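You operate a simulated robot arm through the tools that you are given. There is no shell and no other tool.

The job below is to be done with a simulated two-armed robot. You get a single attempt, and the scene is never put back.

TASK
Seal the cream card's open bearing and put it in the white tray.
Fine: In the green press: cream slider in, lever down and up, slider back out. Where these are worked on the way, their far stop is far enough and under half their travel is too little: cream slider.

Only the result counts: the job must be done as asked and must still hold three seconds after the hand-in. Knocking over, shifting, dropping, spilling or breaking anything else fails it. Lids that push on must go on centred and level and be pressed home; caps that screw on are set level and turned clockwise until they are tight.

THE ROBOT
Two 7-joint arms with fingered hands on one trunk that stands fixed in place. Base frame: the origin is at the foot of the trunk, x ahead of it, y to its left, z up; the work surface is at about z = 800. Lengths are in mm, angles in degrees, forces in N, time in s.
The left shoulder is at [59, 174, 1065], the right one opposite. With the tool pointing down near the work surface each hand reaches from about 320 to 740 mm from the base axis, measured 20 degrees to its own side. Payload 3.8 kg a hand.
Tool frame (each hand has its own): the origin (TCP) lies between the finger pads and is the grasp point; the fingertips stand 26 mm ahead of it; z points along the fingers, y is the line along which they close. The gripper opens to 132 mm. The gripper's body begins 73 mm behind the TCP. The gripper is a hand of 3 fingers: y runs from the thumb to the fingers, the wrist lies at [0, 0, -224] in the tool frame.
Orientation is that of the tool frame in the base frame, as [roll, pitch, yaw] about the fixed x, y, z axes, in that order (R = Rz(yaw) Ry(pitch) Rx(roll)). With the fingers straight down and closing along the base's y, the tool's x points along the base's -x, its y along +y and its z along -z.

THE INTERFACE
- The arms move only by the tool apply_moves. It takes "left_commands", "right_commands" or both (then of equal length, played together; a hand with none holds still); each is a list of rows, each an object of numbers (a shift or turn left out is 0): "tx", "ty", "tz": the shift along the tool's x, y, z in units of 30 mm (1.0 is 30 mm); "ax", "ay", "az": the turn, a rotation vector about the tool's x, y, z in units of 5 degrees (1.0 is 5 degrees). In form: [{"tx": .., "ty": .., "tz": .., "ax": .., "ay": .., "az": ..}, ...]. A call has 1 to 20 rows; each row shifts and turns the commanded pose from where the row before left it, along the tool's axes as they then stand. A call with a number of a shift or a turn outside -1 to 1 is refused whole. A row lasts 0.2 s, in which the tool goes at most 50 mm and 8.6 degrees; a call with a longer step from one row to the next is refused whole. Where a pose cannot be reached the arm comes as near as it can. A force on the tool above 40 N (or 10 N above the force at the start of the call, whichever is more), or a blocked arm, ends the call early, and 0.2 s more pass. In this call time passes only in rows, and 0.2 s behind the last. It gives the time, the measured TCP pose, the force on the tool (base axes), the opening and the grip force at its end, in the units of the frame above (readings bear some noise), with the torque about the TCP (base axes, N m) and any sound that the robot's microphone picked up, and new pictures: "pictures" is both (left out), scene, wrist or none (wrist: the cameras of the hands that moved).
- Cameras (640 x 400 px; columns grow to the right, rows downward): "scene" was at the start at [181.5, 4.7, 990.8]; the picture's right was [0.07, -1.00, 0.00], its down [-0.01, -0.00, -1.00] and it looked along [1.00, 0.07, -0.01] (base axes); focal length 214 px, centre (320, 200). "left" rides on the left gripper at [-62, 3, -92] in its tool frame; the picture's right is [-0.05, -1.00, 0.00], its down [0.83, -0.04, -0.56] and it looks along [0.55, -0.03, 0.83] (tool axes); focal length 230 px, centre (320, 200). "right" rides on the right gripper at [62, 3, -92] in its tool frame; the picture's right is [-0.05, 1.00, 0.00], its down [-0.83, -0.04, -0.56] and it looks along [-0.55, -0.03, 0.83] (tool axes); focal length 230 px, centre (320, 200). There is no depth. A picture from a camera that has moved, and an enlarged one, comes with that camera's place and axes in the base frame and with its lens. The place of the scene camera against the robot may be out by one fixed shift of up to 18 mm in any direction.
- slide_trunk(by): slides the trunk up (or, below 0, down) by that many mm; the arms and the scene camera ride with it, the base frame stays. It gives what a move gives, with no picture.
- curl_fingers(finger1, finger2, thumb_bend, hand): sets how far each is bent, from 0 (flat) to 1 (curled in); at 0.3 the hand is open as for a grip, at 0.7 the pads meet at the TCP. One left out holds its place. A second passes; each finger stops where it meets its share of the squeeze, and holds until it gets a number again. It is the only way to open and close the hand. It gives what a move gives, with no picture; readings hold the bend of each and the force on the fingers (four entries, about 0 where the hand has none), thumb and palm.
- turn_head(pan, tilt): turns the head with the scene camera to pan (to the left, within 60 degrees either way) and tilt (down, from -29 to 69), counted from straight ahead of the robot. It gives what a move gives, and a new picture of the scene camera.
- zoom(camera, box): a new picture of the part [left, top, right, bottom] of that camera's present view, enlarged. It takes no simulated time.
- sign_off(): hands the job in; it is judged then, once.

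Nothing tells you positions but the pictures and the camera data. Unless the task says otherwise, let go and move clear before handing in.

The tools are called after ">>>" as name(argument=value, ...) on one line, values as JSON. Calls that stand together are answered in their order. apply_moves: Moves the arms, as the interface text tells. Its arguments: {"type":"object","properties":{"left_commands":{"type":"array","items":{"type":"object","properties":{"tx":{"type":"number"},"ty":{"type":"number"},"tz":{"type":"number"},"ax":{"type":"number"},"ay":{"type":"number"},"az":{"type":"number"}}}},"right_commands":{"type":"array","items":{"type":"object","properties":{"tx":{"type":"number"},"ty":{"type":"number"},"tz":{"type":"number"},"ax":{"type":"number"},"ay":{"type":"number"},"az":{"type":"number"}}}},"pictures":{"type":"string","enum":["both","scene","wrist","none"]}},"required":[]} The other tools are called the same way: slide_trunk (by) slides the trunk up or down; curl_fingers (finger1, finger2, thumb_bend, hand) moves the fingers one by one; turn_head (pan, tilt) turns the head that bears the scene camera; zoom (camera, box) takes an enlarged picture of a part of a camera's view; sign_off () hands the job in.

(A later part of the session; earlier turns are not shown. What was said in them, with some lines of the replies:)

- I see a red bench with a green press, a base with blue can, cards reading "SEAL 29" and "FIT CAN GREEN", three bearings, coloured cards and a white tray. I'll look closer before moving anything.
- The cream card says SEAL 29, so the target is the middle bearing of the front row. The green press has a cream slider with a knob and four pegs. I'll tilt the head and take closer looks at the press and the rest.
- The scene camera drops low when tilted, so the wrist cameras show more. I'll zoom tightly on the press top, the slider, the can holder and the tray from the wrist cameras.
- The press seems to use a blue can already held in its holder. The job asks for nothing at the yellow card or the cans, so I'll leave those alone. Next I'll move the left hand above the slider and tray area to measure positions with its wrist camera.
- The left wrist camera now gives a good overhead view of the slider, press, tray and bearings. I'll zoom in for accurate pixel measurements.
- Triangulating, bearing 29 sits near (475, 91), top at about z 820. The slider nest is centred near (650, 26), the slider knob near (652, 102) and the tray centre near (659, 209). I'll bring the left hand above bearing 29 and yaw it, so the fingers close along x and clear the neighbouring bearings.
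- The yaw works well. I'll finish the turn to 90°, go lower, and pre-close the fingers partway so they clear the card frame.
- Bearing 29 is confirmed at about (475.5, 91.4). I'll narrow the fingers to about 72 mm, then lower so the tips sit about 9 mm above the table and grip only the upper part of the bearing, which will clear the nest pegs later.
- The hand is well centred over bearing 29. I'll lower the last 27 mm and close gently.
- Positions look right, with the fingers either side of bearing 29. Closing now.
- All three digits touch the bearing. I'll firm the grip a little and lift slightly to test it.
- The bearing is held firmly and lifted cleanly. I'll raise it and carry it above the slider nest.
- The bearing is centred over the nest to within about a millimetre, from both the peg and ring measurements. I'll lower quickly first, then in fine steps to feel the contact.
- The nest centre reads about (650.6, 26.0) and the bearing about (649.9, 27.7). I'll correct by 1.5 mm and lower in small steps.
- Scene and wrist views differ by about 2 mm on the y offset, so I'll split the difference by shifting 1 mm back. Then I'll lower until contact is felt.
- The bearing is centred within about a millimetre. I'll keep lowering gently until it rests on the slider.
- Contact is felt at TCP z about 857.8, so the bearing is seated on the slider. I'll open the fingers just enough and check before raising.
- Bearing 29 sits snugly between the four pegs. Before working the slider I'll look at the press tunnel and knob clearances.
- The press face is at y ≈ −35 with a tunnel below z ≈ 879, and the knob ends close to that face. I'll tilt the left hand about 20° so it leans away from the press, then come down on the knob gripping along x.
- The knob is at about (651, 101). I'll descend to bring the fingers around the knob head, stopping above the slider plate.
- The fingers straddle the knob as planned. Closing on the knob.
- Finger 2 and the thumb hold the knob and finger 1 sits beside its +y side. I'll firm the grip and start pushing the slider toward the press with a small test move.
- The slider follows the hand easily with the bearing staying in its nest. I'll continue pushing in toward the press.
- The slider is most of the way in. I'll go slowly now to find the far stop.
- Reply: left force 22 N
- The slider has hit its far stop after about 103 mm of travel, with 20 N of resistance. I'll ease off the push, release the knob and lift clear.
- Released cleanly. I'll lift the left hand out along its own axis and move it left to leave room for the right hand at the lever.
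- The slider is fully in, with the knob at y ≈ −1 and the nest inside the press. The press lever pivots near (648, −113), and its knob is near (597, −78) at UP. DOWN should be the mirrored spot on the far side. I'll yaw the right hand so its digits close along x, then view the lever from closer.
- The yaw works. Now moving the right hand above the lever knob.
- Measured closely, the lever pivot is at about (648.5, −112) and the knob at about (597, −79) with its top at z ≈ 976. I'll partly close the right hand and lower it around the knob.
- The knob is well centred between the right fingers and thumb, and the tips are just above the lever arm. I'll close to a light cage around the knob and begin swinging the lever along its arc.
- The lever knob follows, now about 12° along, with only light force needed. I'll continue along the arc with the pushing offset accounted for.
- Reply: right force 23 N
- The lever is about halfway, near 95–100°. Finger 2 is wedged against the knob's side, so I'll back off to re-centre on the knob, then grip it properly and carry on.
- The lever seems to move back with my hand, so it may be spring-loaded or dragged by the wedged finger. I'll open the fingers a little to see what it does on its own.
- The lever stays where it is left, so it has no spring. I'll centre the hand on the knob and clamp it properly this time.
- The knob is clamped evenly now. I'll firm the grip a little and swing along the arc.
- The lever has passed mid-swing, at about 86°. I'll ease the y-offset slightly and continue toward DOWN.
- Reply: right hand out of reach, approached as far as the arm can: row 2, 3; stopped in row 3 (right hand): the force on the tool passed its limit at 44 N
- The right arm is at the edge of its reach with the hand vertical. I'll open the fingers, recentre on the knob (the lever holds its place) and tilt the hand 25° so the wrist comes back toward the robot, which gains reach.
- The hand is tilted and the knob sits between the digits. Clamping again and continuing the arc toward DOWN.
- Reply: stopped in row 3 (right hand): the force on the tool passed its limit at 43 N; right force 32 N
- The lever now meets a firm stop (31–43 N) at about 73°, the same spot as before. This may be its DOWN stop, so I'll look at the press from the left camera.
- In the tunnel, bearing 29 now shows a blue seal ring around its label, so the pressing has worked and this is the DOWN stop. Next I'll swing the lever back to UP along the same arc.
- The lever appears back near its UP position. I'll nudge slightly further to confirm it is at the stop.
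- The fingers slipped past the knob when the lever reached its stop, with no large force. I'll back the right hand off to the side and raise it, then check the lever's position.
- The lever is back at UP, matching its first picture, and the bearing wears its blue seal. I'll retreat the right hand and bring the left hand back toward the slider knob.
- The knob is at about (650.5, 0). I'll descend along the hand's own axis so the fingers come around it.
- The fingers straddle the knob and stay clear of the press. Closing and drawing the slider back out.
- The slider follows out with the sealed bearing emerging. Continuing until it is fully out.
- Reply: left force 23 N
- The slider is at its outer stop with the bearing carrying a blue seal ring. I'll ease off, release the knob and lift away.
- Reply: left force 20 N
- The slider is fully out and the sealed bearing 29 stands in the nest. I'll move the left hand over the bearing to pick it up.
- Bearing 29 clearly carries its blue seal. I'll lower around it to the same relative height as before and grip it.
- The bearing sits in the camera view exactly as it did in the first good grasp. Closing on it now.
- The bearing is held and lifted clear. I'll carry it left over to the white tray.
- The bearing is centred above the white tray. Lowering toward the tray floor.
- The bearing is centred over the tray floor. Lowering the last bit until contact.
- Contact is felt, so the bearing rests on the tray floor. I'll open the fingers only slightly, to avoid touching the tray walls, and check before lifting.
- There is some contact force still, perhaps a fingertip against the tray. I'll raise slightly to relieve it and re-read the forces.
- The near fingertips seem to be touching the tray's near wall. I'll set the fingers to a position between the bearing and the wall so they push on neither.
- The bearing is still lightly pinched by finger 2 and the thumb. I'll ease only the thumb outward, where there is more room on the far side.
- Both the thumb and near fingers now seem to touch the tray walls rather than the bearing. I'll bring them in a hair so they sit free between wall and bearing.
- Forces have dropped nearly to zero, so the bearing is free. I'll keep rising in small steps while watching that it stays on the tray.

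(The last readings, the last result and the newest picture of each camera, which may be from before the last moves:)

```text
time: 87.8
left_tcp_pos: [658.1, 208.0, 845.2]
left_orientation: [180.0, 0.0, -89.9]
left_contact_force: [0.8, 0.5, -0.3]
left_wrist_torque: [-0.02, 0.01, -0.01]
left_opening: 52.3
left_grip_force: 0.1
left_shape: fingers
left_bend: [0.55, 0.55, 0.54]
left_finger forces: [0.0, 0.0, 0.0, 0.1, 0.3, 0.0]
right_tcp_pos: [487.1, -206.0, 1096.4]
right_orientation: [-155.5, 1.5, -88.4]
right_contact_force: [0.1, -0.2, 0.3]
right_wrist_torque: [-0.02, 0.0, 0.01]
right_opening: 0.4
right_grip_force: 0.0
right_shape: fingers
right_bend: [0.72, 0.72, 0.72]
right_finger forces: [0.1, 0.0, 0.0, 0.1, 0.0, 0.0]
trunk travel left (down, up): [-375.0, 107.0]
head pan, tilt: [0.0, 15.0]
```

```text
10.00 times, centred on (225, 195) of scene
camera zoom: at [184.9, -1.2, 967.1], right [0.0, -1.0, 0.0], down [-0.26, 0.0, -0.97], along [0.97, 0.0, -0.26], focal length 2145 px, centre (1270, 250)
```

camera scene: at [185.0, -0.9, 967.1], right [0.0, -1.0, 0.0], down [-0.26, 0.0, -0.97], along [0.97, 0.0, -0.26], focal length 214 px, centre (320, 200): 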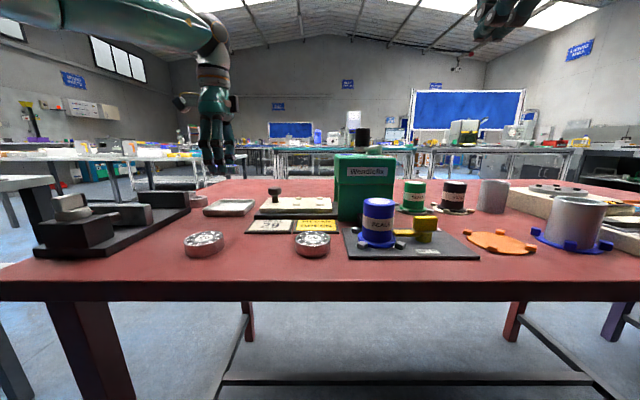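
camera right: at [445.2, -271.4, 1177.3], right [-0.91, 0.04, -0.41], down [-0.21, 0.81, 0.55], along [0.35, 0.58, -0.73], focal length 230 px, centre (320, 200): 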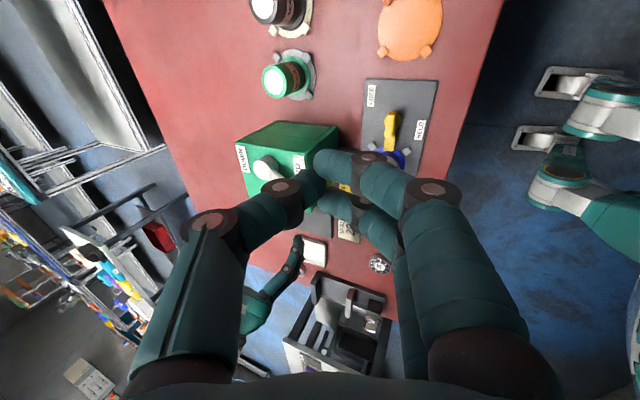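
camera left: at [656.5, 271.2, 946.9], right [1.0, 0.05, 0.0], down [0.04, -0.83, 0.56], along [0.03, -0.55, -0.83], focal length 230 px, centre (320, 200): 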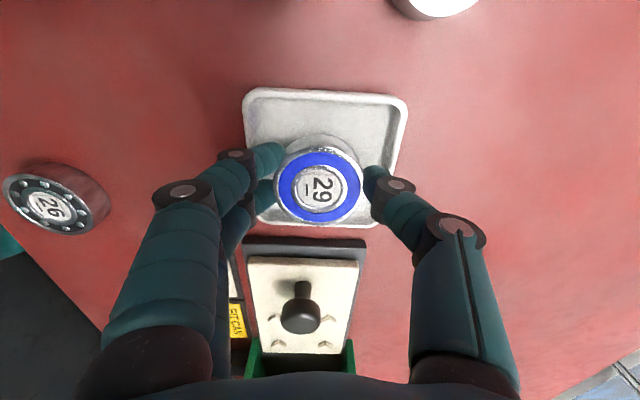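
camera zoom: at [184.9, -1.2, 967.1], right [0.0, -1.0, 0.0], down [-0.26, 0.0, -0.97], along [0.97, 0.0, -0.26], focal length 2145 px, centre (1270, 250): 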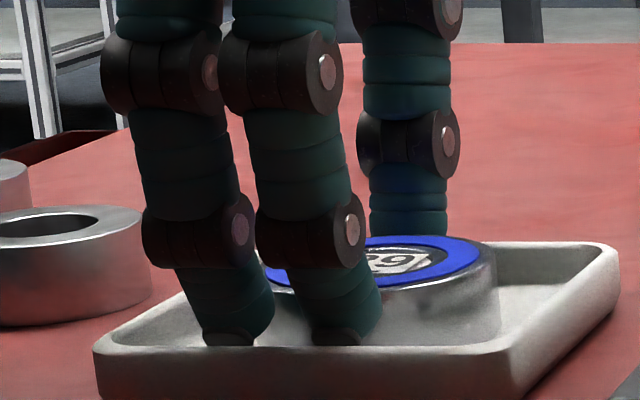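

The hand is rising while the bearing stays put in the tray, with zero finger forces. I'll lift clear.

>>> apply_moves(left_commands=[{"tz": -0.1}, {"tz": -0.2}, {"tz": -0.4}, {"tz": -0.8}, {"tz": -0.9}], pictures="both")

>>> zoom(camera="left", box=[220, 60, 420, 225])

>>> zoom(camera="scene", box=[180, 160, 300, 240])

```text
time: 89.0
left_tcp_pos: [657.9, 209.4, 920.5]
left_orientation: [180.0, 0.0, -90.1]
left_contact_force: [0.6, -0.1, -0.6]
left_wrist_torque: [0.02, 0.0, 0.01]
left_opening: 52.5
left_grip_force: 0.0
left_shape: fingers
left_bend: [0.55, 0.55, 0.54]
left_finger forces: [0.0, 0.0, 0.0, 0.1, 0.0, 0.0]
right_tcp_pos: [486.6, -205.4, 1096.6]
right_orientation: [-155.5, 1.4, -88.5]
right_contact_force: [0.2, 1.1, 0.5]
right_wrist_torque: [-0.02, 0.02, 0.01]
right_opening: 0.4
right_grip_force: 0.0
right_shape: fingers
right_bend: [0.72, 0.72, 0.72]
right_finger forces: [0.0, 0.0, 0.0, 0.0, 0.0, 0.1]
trunk travel left (down, up): [-375.0, 107.0]
head pan, tilt: [0.0, 15.0]
camera scene: at [184.7, -1.3, 967.2], right [0.0, -1.0, 0.0], down [-0.26, 0.0, -0.97], along [0.97, 0.0, -0.26], focal length 214 px, centre (320, 200)
camera left: at [655.3, 272.0, 1013.6], right [1.0, 0.05, 0.0], down [0.04, -0.83, 0.56], along [0.03, -0.55, -0.83], focal length 230 px, centre (320, 200)
```

scene: 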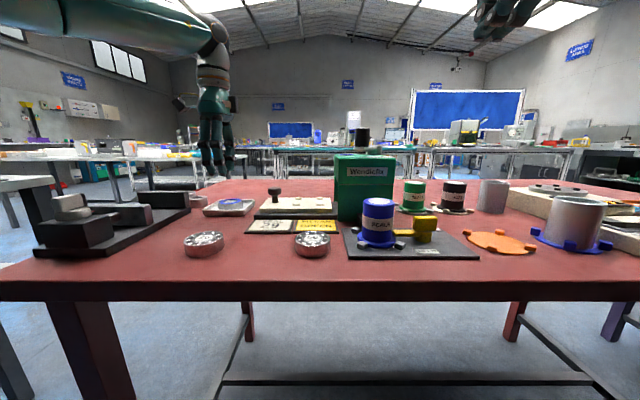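
left: 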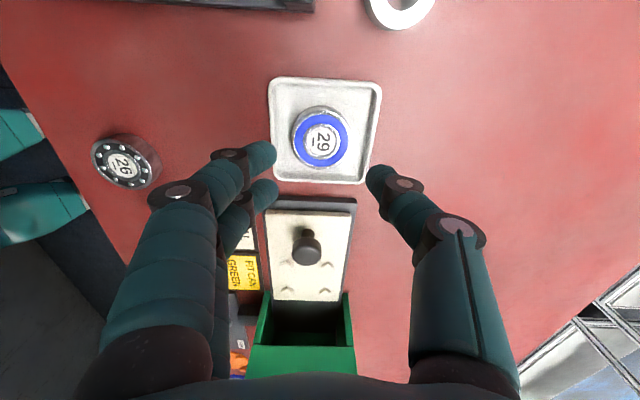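

```text
2.42 times, centred on (320, 142) of left
camera zoom: at [655.3, 272.0, 1013.6], right [1.0, 0.05, 0.0], down [0.04, -0.83, 0.56], along [0.03, -0.55, -0.83], focal length 558 px, centre (320, 339)
```

zoom: 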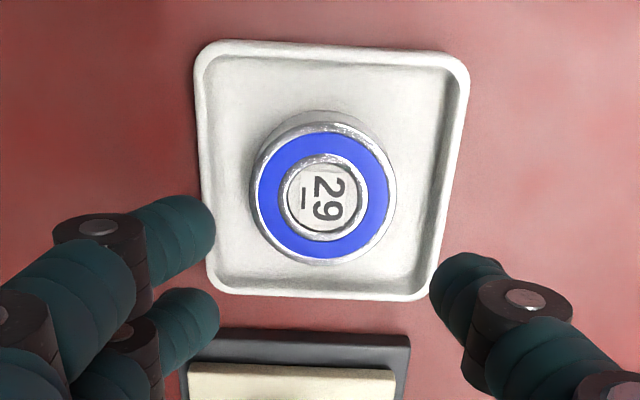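

```text
5.00 times, centred on (240, 200) of scene
camera zoom: at [184.7, -1.3, 967.2], right [0.0, -1.0, 0.0], down [-0.26, 0.0, -0.97], along [0.97, 0.0, -0.26], focal length 1072 px, centre (720, 200)
```

zoom: 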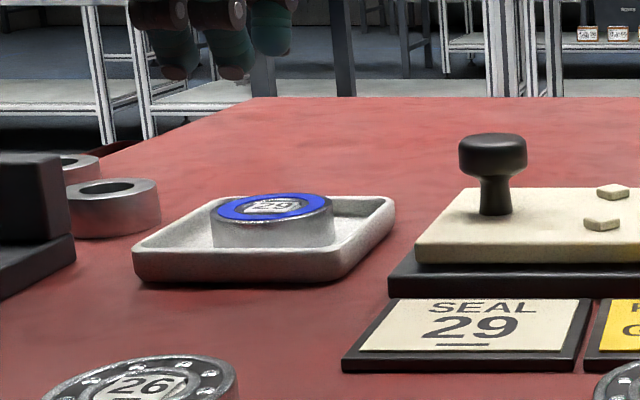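

Bearing 29 lies flat and sealed in the white tray, with the tray unmoved, the slider out and the lever UP. I'll move the left hand well clear and take a last look.

>>> apply_moves(left_commands=[{"tz": -0.9}, {"tz": -0.9, "ty": 0.3}, {"tz": -0.9, "ty": 0.6}, {"ty": 0.8, "tz": -0.5}], pictures="both")

>>> zoom(camera="scene", box=[180, 120, 480, 270])

>>> zoom(camera="right", box=[220, 60, 460, 210])

```text
time: 90.0
left_tcp_pos: [606.6, 209.4, 1014.3]
left_orientation: [179.9, 0.0, -90.0]
left_contact_force: [0.7, 0.2, 0.3]
left_wrist_torque: [0.0, 0.01, 0.02]
left_opening: 52.4
left_grip_force: 0.0
left_shape: fingers
left_bend: [0.55, 0.55, 0.54]
left_finger forces: [0.0, 0.1, 0.0, 0.1, 0.0, 0.0]
right_tcp_pos: [485.9, -205.5, 1096.3]
right_orientation: [-155.5, 1.5, -88.3]
right_contact_force: [0.0, 0.0, 0.3]
right_wrist_torque: [-0.03, -0.02, -0.01]
right_opening: 0.3
right_grip_force: 0.1
right_shape: fingers
right_bend: [0.72, 0.72, 0.72]
right_finger forces: [0.0, 0.0, 0.0, 0.1, 0.1, 0.0]
trunk travel left (down, up): [-375.0, 107.0]
head pan, tilt: [0.0, 15.0]
camera scene: at [184.7, -1.0, 967.2], right [0.0, -1.0, 0.0], down [-0.26, 0.0, -0.97], along [0.97, 0.0, -0.26], focal length 214 px, centre (320, 200)
camera left: at [604.6, 271.0, 1108.9], right [1.0, 0.05, 0.0], down [0.04, -0.83, 0.56], along [0.03, -0.55, -0.83], focal length 230 px, centre (320, 200)
```

scene: 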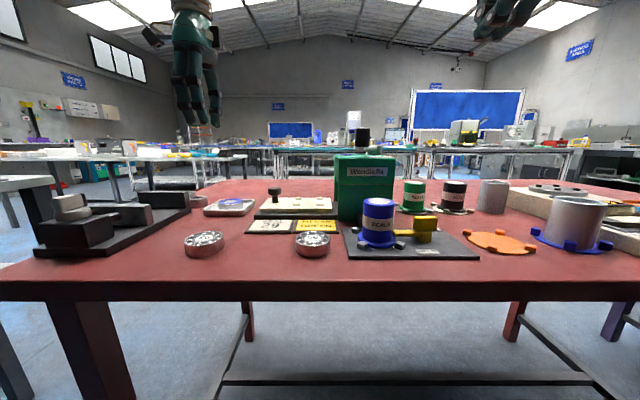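
left: 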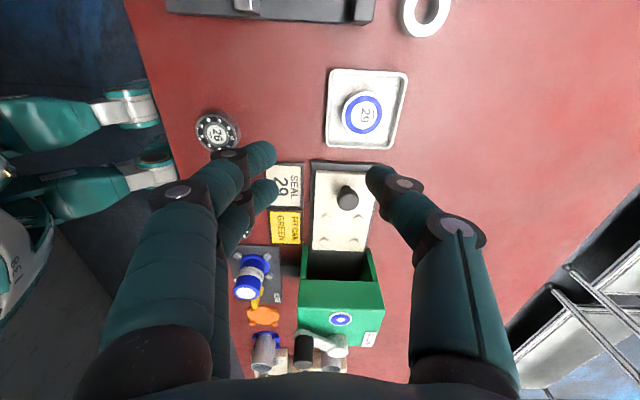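

```text
2.13 times, centred on (330, 195) of scene
camera zoom: at [184.7, -1.0, 967.2], right [0.0, -1.0, 0.0], down [-0.26, 0.0, -0.97], along [0.97, 0.0, -0.26], focal length 458 px, centre (299, 211)
```

zoom: 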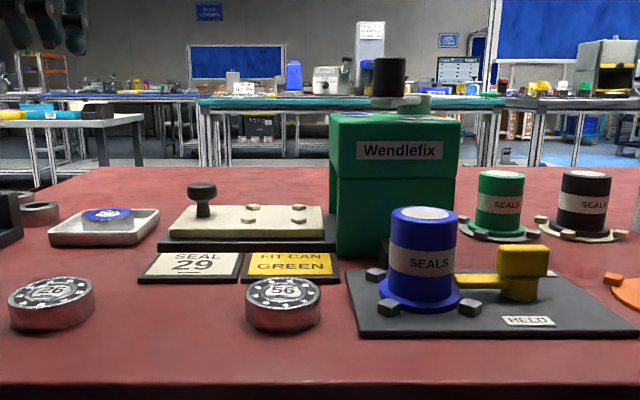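

```text
2.67 times, centred on (340, 135) of right
camera zoom: at [445.6, -270.4, 1177.5], right [-0.91, 0.04, -0.41], down [-0.21, 0.81, 0.54], along [0.35, 0.58, -0.73], focal length 614 px, centre (267, 373)
```

zoom: 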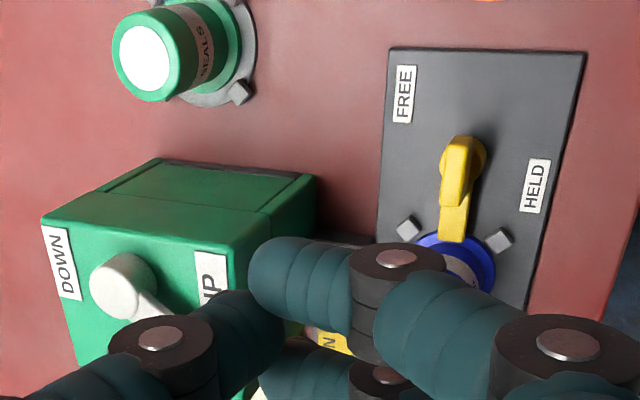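

Bearing 29 is sealed and flat in the white tray. The slider is out, the lever is up, both hands are clear, and everything else is where it stood. I'm handing the job in.

>>> sign_off()

```text
The job is handed in.
```

Bearing 29, the one the cream card names, is sealed and lying flat in the white tray, and I've handed the job in. I haven't been given a verdict.

- **Press:** I pushed the cream slider in until it met its far stop, about 103 mm. The lever went down until it met its stop, then back up to where it began. I drew the slider back out to where it started.
- **Seal colour:** the seal is blue, because the blue can was already held in the press. The yellow card beside it says "FIT CAN GREEN". Your task named only the cream card, so I left the cans alone. If that card was meant to set the seal for this bearing, the colour is wrong, and I had no way to undo it.
- **Tray:** there was little room between the bearing and the tray walls. My fingers pressed lightly on the walls while letting go, but the tray did not move in the pictures.

The other two bearings and the cans look where they were at the start. Both hands were empty and clear when I handed in.
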